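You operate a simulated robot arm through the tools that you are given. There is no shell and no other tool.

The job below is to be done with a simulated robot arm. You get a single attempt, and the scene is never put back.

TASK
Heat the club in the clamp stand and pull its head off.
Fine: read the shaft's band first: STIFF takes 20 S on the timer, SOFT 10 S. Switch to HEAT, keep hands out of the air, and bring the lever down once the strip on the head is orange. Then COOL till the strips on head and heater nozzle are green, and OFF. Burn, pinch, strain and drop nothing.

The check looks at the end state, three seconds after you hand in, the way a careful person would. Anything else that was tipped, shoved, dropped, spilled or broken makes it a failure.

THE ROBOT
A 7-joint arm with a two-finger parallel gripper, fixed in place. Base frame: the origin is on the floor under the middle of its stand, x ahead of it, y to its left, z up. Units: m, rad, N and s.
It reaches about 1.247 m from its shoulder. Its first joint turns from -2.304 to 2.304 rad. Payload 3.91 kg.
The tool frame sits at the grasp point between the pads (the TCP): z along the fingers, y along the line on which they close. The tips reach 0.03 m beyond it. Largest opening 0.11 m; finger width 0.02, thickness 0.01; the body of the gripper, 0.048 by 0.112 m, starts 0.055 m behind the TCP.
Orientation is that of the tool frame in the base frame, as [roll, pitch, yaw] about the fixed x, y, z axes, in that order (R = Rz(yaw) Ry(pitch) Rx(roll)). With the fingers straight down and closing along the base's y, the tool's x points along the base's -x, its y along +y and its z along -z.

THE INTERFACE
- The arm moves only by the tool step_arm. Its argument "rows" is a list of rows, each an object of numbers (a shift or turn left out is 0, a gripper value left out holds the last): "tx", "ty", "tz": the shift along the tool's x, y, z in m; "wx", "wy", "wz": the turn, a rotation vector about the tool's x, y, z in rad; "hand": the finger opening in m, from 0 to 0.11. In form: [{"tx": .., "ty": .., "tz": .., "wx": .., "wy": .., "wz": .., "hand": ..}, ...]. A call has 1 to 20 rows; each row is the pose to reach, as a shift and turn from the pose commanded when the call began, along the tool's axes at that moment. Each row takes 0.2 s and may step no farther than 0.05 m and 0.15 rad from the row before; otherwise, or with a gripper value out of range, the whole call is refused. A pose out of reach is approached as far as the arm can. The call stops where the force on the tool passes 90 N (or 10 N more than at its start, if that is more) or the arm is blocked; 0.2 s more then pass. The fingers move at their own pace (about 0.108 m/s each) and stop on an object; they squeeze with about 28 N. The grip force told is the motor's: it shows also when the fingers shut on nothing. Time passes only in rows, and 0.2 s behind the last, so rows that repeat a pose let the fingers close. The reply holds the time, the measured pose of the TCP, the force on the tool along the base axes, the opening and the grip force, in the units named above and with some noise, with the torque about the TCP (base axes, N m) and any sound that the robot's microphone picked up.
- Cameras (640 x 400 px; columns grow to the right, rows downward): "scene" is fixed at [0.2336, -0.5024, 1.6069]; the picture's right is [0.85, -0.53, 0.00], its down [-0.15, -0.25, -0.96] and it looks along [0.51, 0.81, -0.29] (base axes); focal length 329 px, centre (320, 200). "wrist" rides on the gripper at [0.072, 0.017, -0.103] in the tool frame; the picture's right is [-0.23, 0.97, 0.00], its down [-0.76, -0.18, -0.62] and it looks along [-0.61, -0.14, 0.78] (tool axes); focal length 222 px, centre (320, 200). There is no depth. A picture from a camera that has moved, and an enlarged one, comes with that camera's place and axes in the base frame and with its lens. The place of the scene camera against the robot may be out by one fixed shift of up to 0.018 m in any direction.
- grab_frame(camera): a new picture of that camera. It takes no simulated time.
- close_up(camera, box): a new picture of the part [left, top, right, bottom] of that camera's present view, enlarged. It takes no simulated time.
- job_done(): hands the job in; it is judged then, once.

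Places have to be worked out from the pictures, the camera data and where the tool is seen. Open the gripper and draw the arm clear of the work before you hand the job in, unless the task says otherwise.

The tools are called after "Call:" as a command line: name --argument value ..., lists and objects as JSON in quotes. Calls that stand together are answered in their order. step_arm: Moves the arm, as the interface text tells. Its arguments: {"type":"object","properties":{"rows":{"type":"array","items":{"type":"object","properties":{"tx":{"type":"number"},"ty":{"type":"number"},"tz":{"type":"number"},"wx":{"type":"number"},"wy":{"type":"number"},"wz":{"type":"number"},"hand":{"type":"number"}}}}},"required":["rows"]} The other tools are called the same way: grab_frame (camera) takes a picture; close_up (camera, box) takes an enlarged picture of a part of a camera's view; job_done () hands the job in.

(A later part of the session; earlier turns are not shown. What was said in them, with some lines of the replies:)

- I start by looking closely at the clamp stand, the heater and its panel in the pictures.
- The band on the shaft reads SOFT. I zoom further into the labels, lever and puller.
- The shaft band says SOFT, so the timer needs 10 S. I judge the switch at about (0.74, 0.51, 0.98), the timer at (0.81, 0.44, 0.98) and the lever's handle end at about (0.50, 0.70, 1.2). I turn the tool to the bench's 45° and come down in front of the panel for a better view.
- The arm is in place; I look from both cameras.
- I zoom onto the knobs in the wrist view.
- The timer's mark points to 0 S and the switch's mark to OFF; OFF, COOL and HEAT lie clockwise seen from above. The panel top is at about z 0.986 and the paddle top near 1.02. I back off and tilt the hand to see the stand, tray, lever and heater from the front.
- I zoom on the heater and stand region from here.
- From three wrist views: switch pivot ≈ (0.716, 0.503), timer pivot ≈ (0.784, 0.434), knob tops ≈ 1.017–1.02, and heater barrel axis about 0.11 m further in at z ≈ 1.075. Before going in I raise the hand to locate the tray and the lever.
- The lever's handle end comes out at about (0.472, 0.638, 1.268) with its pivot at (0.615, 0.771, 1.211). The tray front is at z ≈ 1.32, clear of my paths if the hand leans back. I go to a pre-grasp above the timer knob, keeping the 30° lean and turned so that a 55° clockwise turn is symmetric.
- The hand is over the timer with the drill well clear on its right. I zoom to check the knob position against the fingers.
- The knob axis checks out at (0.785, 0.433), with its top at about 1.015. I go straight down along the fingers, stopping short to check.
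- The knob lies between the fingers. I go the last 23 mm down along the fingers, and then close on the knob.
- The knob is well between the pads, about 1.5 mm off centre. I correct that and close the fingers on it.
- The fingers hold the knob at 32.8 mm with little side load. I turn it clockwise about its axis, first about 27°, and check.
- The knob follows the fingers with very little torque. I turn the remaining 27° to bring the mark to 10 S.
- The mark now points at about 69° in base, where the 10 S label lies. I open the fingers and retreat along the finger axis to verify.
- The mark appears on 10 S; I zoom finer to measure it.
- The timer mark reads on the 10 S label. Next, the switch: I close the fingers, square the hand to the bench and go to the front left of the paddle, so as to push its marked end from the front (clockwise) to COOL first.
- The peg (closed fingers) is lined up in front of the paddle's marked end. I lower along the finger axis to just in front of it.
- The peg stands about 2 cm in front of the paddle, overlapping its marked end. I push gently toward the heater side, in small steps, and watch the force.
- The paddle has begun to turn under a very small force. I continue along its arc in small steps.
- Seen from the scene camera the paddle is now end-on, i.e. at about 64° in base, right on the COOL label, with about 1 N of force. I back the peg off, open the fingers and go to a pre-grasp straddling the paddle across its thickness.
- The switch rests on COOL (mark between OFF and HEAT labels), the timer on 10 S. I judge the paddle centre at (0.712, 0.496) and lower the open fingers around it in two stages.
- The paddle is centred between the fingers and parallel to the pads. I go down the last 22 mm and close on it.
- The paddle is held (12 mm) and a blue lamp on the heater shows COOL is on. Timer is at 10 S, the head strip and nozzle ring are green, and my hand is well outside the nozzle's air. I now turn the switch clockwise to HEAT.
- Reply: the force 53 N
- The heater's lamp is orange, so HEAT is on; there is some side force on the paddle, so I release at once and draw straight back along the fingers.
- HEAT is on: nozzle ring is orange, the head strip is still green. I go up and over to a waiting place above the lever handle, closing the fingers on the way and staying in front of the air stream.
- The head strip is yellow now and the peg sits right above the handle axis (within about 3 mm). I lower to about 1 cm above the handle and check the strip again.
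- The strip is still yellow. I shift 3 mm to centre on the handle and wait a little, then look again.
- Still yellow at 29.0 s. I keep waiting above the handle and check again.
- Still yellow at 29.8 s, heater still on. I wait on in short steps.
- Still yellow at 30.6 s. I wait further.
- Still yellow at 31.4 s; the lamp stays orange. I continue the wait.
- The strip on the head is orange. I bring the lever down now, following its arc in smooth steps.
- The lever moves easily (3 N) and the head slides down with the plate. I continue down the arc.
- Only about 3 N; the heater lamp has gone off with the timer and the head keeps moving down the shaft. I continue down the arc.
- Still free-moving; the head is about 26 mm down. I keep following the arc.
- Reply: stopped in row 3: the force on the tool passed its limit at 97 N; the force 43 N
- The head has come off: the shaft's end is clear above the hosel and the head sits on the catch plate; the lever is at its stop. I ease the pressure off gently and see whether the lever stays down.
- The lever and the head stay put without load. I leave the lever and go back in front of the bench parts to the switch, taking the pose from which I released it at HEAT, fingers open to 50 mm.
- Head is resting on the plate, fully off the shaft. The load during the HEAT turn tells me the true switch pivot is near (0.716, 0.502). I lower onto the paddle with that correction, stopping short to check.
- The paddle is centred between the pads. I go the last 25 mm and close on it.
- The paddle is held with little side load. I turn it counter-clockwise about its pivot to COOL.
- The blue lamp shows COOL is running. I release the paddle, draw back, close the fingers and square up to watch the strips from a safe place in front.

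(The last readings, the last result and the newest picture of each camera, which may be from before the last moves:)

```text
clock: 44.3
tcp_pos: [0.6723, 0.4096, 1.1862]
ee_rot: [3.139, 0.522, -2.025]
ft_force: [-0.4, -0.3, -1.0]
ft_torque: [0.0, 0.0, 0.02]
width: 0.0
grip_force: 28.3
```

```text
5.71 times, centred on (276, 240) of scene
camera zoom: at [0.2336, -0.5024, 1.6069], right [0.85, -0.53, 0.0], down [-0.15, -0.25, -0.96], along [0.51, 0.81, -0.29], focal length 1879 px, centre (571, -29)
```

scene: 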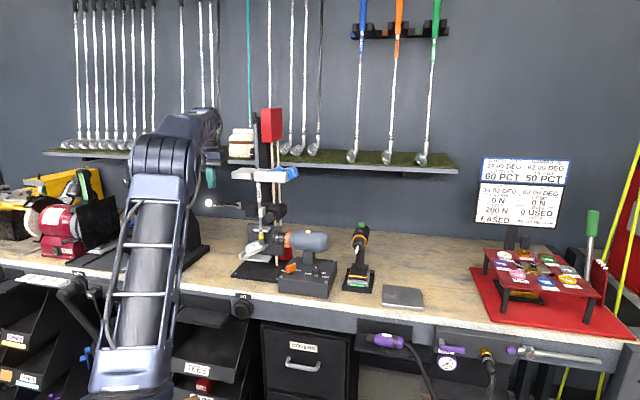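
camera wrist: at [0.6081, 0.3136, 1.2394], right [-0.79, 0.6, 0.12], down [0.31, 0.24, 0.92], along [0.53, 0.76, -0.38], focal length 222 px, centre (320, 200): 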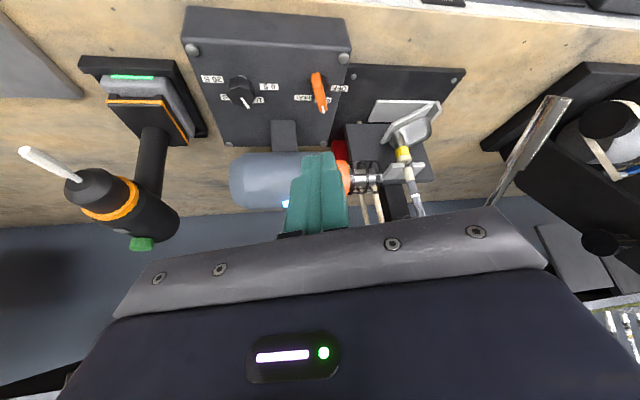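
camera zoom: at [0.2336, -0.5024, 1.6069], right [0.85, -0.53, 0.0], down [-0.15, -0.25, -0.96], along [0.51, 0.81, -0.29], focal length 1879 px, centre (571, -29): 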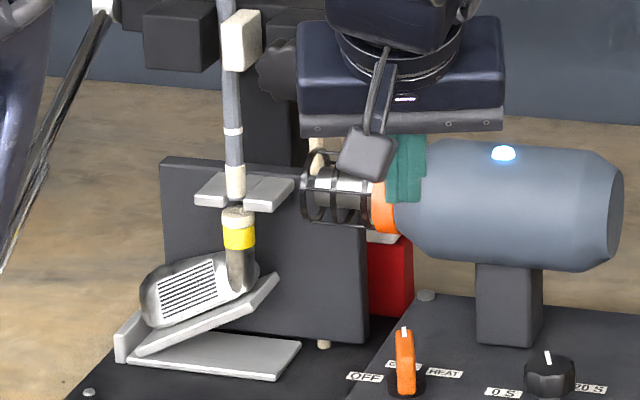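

The head strip has cooled to yellow, the nozzle ring is still orange. The hand is in a safe place with a good view, so I wait here.

Call:
step_arm --rows '[{"tz": 0.0}, {"tz": 0.0}, {"tz": 0.0}, {"tz": 0.0}, {"tz": 0.0}, {"tz": 0.0}, {"tz": 0.0}, {"tz": 0.0}, {"tz": 0.0}, {"tz": 0.0}, {"tz": 0.0}, {"tz": 0.0}, {"tz": 0.0}, {"tz": 0.0}, {"tz": 0.0}, {"tz": 0.0}, {"tz": 0.0}, {"tz": 0.0}, {"tz": 0.0}, {"tz": 0.0}]'

Call:
close_up --camera "scene" --box '[220, 205, 332, 275]'

Call:
close_up --camera "wrist" --box '[288, 60, 480, 220]'

```text
clock: 48.5
tcp_pos: [0.6721, 0.4089, 1.1874]
ee_rot: [3.14, 0.522, -2.026]
ft_force: [-0.3, -0.1, 0.9]
ft_torque: [0.0, -0.02, 0.0]
width: 0.0
grip_force: 27.8
```

```text
5.71 times, centred on (276, 240) of scene
camera zoom: at [0.2336, -0.5024, 1.6069], right [0.85, -0.53, 0.0], down [-0.15, -0.25, -0.96], along [0.51, 0.81, -0.29], focal length 1879 px, centre (571, -29)
```

zoom: 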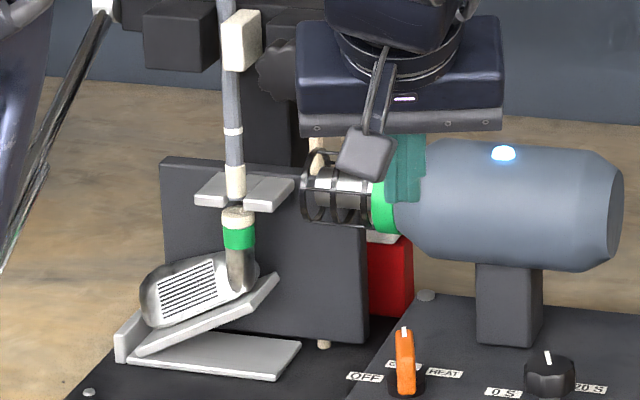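

```text
2.50 times, centred on (384, 140) of wrist
camera zoom: at [0.6078, 0.3138, 1.2396], right [-0.79, 0.6, 0.12], down [0.31, 0.24, 0.92], along [0.53, 0.76, -0.38], focal length 555 px, centre (160, 350)
```

zoom: 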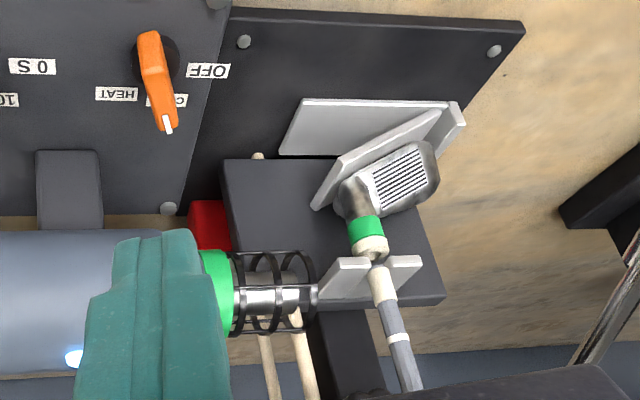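

Both strips are green. I now go to the front left of the paddle to push its tail end counter-clockwise to OFF.

Call:
step_arm --rows '[{"tx": 0.0034, "ty": 0.0136, "tz": 0.0267, "wx": 0.0413, "wz": 0.0717}, {"tx": 0.0068, "ty": 0.0271, "tz": 0.0534, "wx": 0.0825, "wz": 0.1435}, {"tx": 0.0101, "ty": 0.0407, "tz": 0.08, "wx": 0.1238, "wz": 0.2152}, {"tx": 0.0135, "ty": 0.0542, "tz": 0.1067, "wx": 0.165, "wz": 0.2869}, {"tx": 0.0135, "ty": 0.0542, "tz": 0.1067, "wx": 0.165, "wz": 0.2869}]'

Call:
close_up --camera "wrist" --box '[240, 90, 400, 190]'

Call:
close_up --camera "scene" --box '[265, 240, 329, 280]'

```text
clock: 49.7
tcp_pos: [0.6398, 0.4706, 1.0871]
ee_rot: [3.14, 0.521, -2.357]
ft_force: [0.6, 0.1, -0.5]
ft_torque: [0.0, 0.01, 0.02]
width: 0.0
grip_force: 27.6
```

```text
4.00 times, centred on (320, 140) of wrist
camera zoom: at [0.5477, 0.4011, 1.1409], right [-0.55, 0.83, 0.12], down [0.37, 0.12, 0.92], along [0.75, 0.55, -0.38], focal length 888 px, centre (320, 440)
```

zoom: 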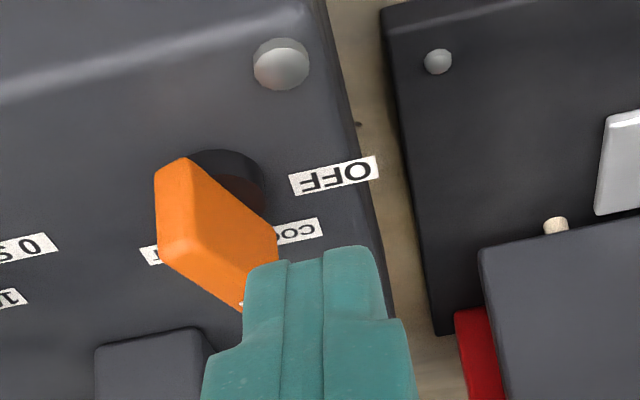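

```text
10.00 times, centred on (297, 260) of scene
camera zoom: at [0.2336, -0.5024, 1.6069], right [0.85, -0.53, 0.0], down [-0.15, -0.25, -0.96], along [0.51, 0.81, -0.29], focal length 3289 px, centre (550, -400)
```

zoom: 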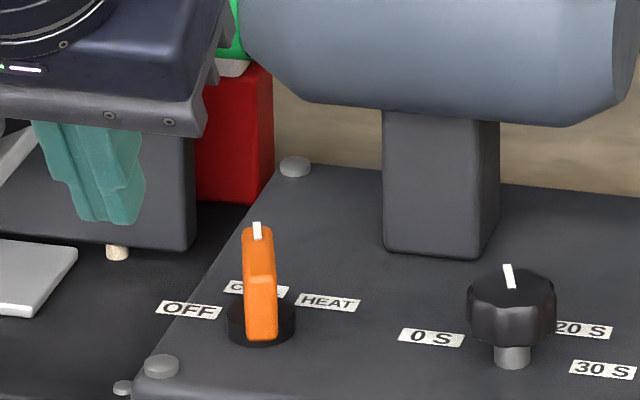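

The peg is left of the paddle's tail end. I lower to panel height beside it.

Call:
step_arm --rows '[{"tz": 0.03}, {"tz": 0.055}, {"tz": 0.07}, {"tz": 0.07}]'

Call:
close_up --camera "wrist" --box '[240, 90, 400, 190]'

Call:
close_up --camera "scene" --box '[265, 240, 329, 280]'

```text
clock: 50.7
tcp_pos: [0.6654, 0.4955, 1.0263]
ee_rot: [3.142, 0.522, -2.356]
ft_force: [-0.6, 0.7, -0.3]
ft_torque: [0.03, 0.02, 0.0]
width: 0.0002
grip_force: 27.8
```

```text
4.00 times, centred on (320, 140) of wrist
camera zoom: at [0.5732, 0.4262, 1.0797], right [-0.55, 0.83, 0.12], down [0.37, 0.12, 0.92], along [0.75, 0.55, -0.38], focal length 888 px, centre (320, 440)
```

zoom: 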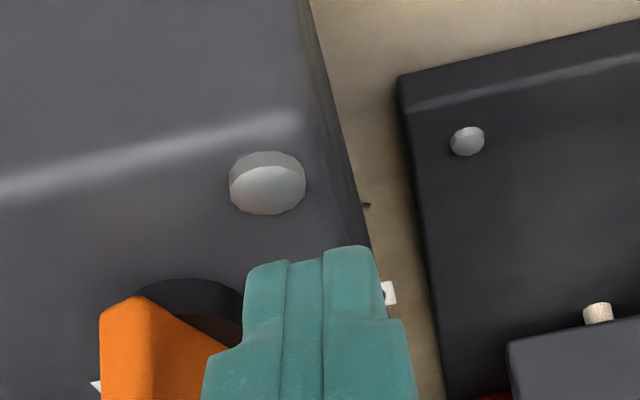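

```text
10.00 times, centred on (297, 260) of scene
camera zoom: at [0.2336, -0.5024, 1.6069], right [0.85, -0.53, 0.0], down [-0.15, -0.25, -0.96], along [0.51, 0.81, -0.29], focal length 3289 px, centre (550, -400)
```

zoom: 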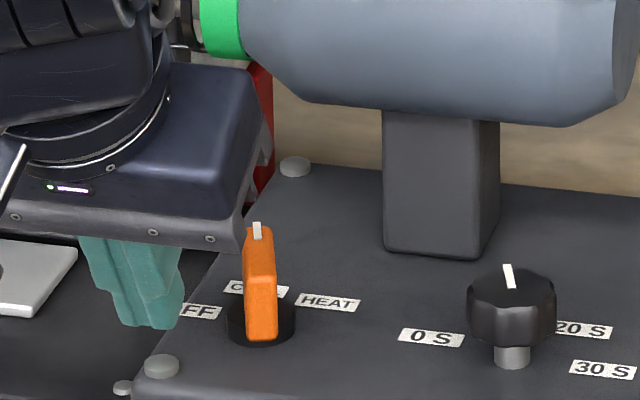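

I push the tail end sideways, away from me to the right, in small steps along its arc.

Call:
step_arm --rows '[{"tx": -0.0017, "ty": -0.012, "tz": 0.001}, {"tx": -0.0031, "ty": -0.0193, "tz": 0.0018}, {"tx": -0.0035, "ty": -0.0235, "tz": 0.002}, {"tx": -0.0039, "ty": -0.0257, "tz": 0.0022}]'

Call:
close_up --camera "scene" --box '[265, 240, 329, 280]'

Call:
close_up --camera "wrist" --box '[240, 90, 400, 190]'

```text
clock: 51.7
tcp_pos: [0.6852, 0.479, 1.0273]
ee_rot: [3.14, 0.52, -2.354]
ft_force: [-1.8, -0.2, -0.9]
ft_torque: [-0.01, 0.03, -0.01]
width: 0.0002
grip_force: 27.8
```

```text
10.00 times, centred on (297, 260) of scene
camera zoom: at [0.2336, -0.5024, 1.6069], right [0.85, -0.53, 0.0], down [-0.15, -0.25, -0.96], along [0.51, 0.81, -0.29], focal length 3289 px, centre (550, -400)
```

zoom: 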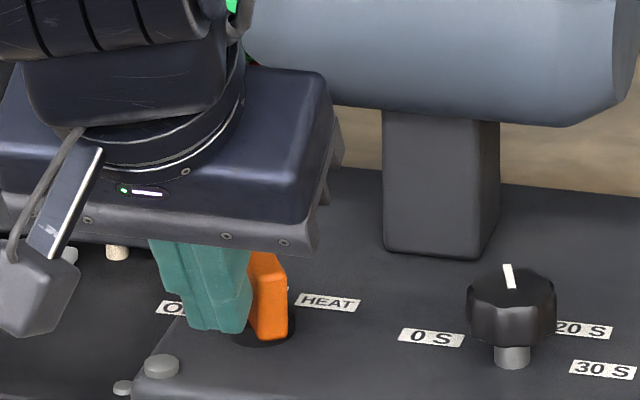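

```text
4.00 times, centred on (320, 140) of wrist
camera zoom: at [0.5933, 0.41, 1.08], right [-0.55, 0.83, 0.12], down [0.37, 0.12, 0.92], along [0.75, 0.55, -0.38], focal length 888 px, centre (320, 440)
```

zoom: 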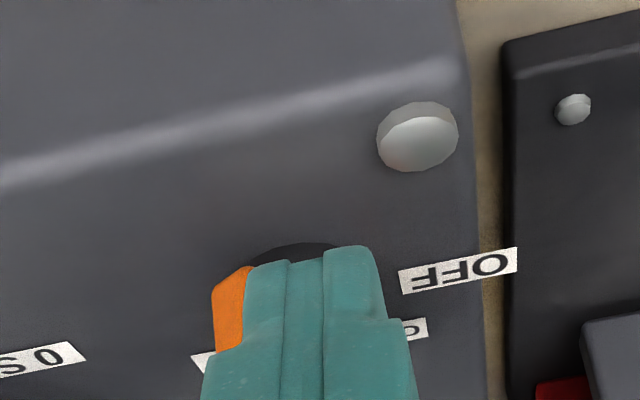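

The paddle is about halfway with 2 N of load. I continue along the arc towards OFF.

Call:
step_arm --rows '[{"tx": -0.0026, "ty": -0.0025, "tz": 0.0015}, {"tx": -0.005, "ty": -0.0052, "tz": 0.0029}, {"tx": -0.0069, "ty": -0.0065, "tz": 0.004}]'

Call:
close_up --camera "scene" --box '[265, 240, 329, 280]'

Call:
close_up --camera "wrist" --box '[240, 90, 400, 190]'

```text
clock: 52.5
tcp_pos: [0.6932, 0.4809, 1.0271]
ee_rot: [3.14, 0.519, -2.354]
ft_force: [-13.9, -8.1, 4.4]
ft_torque: [-0.12, 0.14, -0.03]
width: 0.0002
grip_force: 27.9
```

```text
10.00 times, centred on (297, 260) of scene
camera zoom: at [0.2336, -0.5024, 1.6069], right [0.85, -0.53, 0.0], down [-0.15, -0.25, -0.96], along [0.51, 0.81, -0.29], focal length 3289 px, centre (550, -400)
```

zoom: 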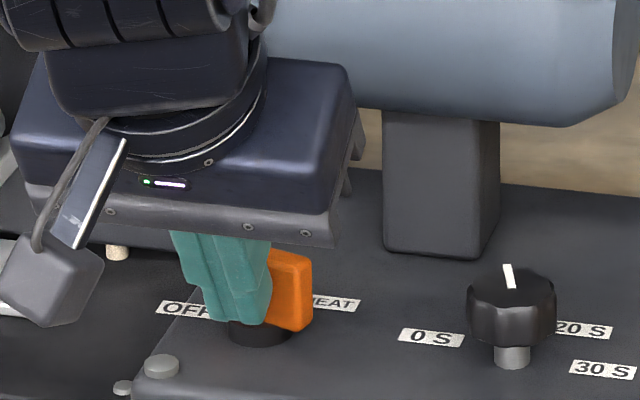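

```text
4.00 times, centred on (320, 140) of wrist
camera zoom: at [0.6025, 0.4115, 1.0803], right [-0.55, 0.83, 0.11], down [0.37, 0.12, 0.92], along [0.74, 0.55, -0.38], focal length 888 px, centre (320, 440)
```

zoom: 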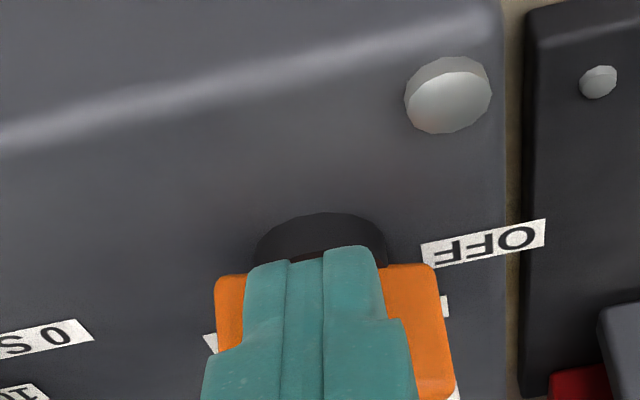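

The paddle lies as it did at OFF at the start and the load rises to about 16 N at its stop. I back away straight to the front, then up, and look.

Call:
step_arm --rows '[{"tx": 0.01, "tz": -0.006}, {"tx": 0.018, "tz": -0.02}, {"tx": 0.018, "tz": -0.06}, {"tx": 0.018, "tz": -0.1}, {"tx": 0.018, "tz": -0.14}]'

Call:
close_up --camera "scene" --box '[265, 240, 329, 280]'

Call:
close_up --camera "wrist" --box '[224, 80, 416, 200]'

Call:
close_up --camera "scene" --box '[190, 200, 350, 300]'

```text
clock: 53.7
tcp_pos: [0.6358, 0.4203, 1.1368]
ee_rot: [3.138, 0.521, -2.355]
ft_force: [-0.8, 0.2, -0.2]
ft_torque: [0.06, -0.01, -0.03]
width: 0.0001
grip_force: 28.4
```

```text
10.00 times, centred on (297, 260) of scene
camera zoom: at [0.2336, -0.5024, 1.6069], right [0.85, -0.53, 0.0], down [-0.15, -0.25, -0.96], along [0.51, 0.81, -0.29], focal length 3289 px, centre (550, -400)
```

zoom: 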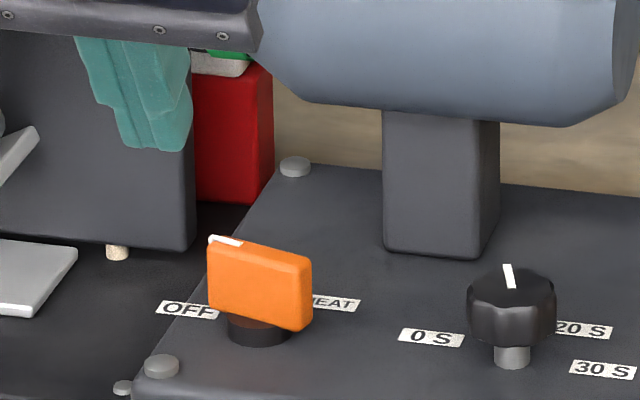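

```text
3.33 times, centred on (320, 140) of wrist
camera zoom: at [0.5439, 0.3508, 1.1917], right [-0.55, 0.83, 0.11], down [0.38, 0.12, 0.92], along [0.75, 0.55, -0.38], focal length 740 px, centre (320, 400)
```

zoom: 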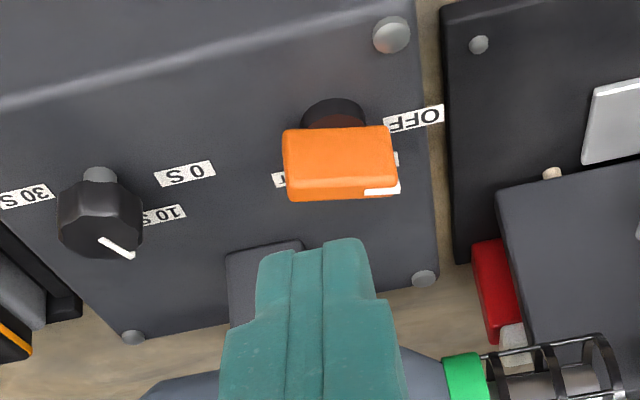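

```text
4.00 times, centred on (270, 250) of scene
camera zoom: at [0.2336, -0.5024, 1.6069], right [0.85, -0.53, 0.0], down [-0.15, -0.25, -0.96], along [0.51, 0.81, -0.29], focal length 1316 px, centre (520, 0)
```

zoom: 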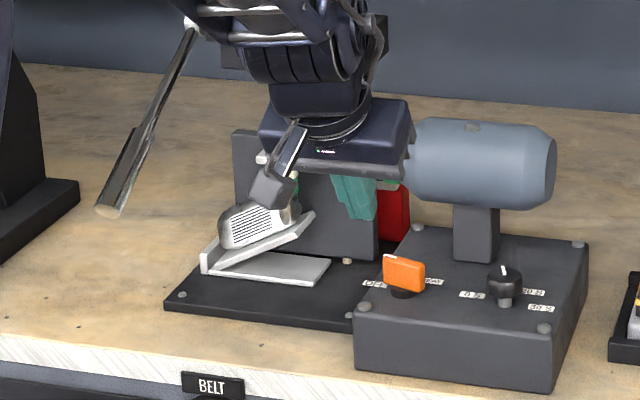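

The switch is on OFF, the lamps are out, and both strips are green. I draw the arm well clear and open the gripper.

Call:
step_arm --rows '[{"tx": 0.008, "tz": -0.045}, {"tx": 0.016, "tz": -0.09}, {"tx": 0.025, "tz": -0.135, "hand": 0.03}, {"tx": 0.034, "tz": -0.18, "hand": 0.06}, {"tx": 0.043, "tz": -0.225, "hand": 0.09}, {"tx": 0.052, "tz": -0.27, "hand": 0.11}, {"tx": 0.06, "tz": -0.315, "hand": 0.11}, {"tx": 0.06, "tz": -0.315, "hand": 0.11}, {"tx": 0.06, "tz": -0.315, "hand": 0.11}]'

Call:
grab_frame --camera "scene"

Call:
grab_frame --camera "wrist"

Call:
close_up --camera "scene" --box '[190, 180, 350, 280]'

Call:
close_up --camera "wrist" --box '[240, 100, 432, 220]'

```text
clock: 55.7
tcp_pos: [0.4871, 0.2733, 1.3825]
ee_rot: [3.14, 0.522, -2.356]
ft_force: [-0.3, -0.2, -0.6]
ft_torque: [0.03, -0.02, 0.0]
width: 0.1097
grip_force: 0.1
```

```text
taken
```

scene: 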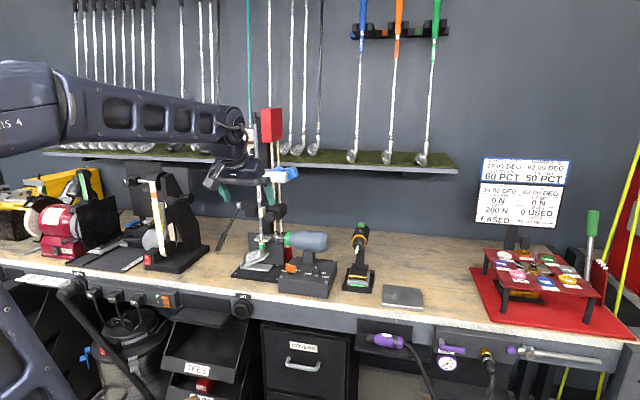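

```text
taken
camera wrist: at [0.3952, 0.2041, 1.4356], right [-0.55, 0.83, 0.12], down [0.37, 0.12, 0.92], along [0.75, 0.55, -0.38], focal length 222 px, centre (320, 200)
```

wrist: 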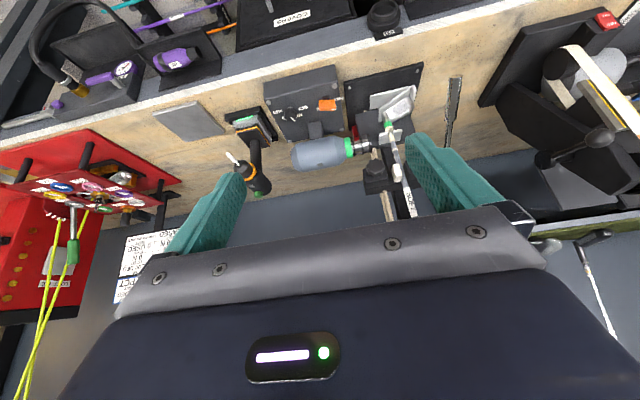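

```text
4.00 times, centred on (270, 230) of scene
camera zoom: at [0.2336, -0.5024, 1.6069], right [0.85, -0.53, 0.0], down [-0.15, -0.25, -0.96], along [0.51, 0.81, -0.29], focal length 1316 px, centre (520, 80)
```

zoom: 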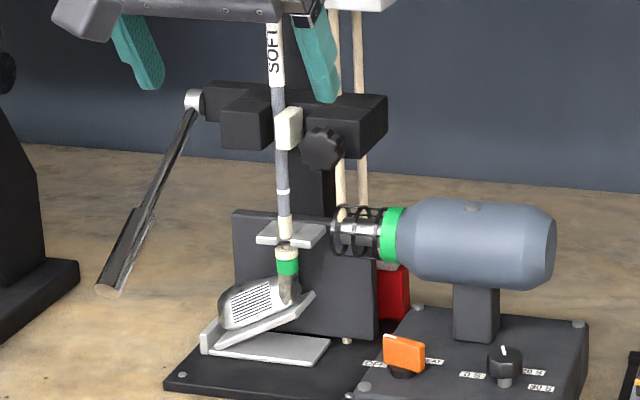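

```text
3.33 times, centred on (336, 160) of wrist
camera zoom: at [0.3952, 0.2041, 1.4356], right [-0.55, 0.83, 0.12], down [0.37, 0.12, 0.92], along [0.75, 0.55, -0.38], focal length 740 px, centre (267, 333)
```

zoom: 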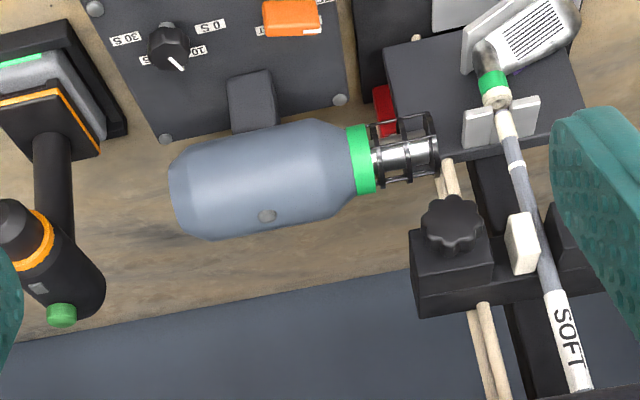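

Everything looks in place; I zoom once more on the gap between the shaft and the head.

Call:
close_up --camera "scene" --box '[230, 220, 294, 260]'

Call:
close_up --camera "wrist" --box '[360, 95, 424, 135]'

```text
10.00 times, centred on (262, 240) of scene
camera zoom: at [0.2336, -0.5024, 1.6069], right [0.85, -0.53, 0.0], down [-0.15, -0.25, -0.96], along [0.51, 0.81, -0.29], focal length 3289 px, centre (900, -200)
```

zoom: 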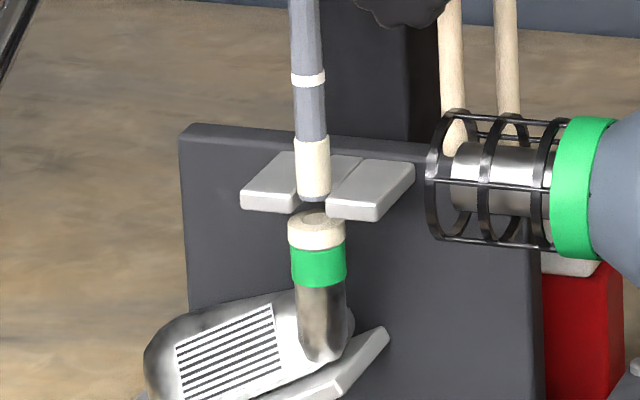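

```text
10.00 times, centred on (392, 115) of wrist
camera zoom: at [0.3952, 0.2041, 1.4356], right [-0.55, 0.83, 0.12], down [0.37, 0.12, 0.92], along [0.75, 0.55, -0.38], focal length 2221 px, centre (-400, 1050)
```

zoom: 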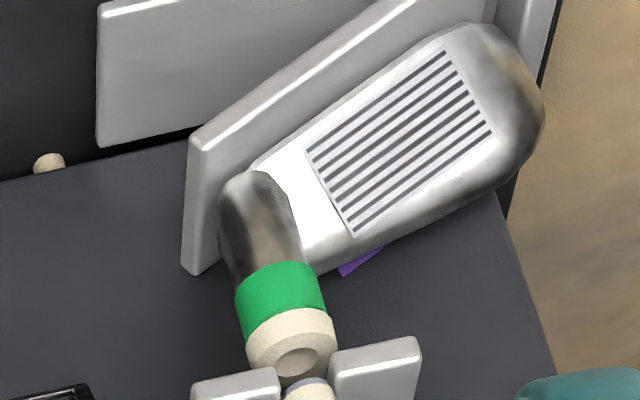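

The shaft end is clear of the open hosel and the head rests in its cradle. Both strips are green, the switch is on OFF, the lever is down, the gripper is open and the arm is clear, so I hand in.

Call:
job_done

```text
The job is handed in.
```

The club head is off and resting in its cradle, the heater is switched to OFF, and I've handed the job in. I don't have a verdict back.

- **Setting:** the shaft's band read SOFT, so I set the timer to 10 S before switching to HEAT.
- **Heating and pull:** I waited above the lever, in front of the air stream, until the strip on the head turned orange. I then brought the lever down to its stop, and the shaft end came clear of the hosel.
- **Cooling:** I ran COOL until the strips on the head and nozzle were both green, then turned the switch to OFF. Its lamp is out.
- **End state:** the lever is left down, the timer still points to 10 S, the gripper is open and the arm is drawn well back. In the last pictures I saw nothing tipped, moved or dropped.

Two moments of higher force could matter under "strain nothing". Turning the switch to HEAT put about 51 N of side load on its paddle until I let go. Pushing the lever against its stop peaked at 97 N, which is over the 90 N limit and halted the arm; I eased off straight away. I saw no damage from either.
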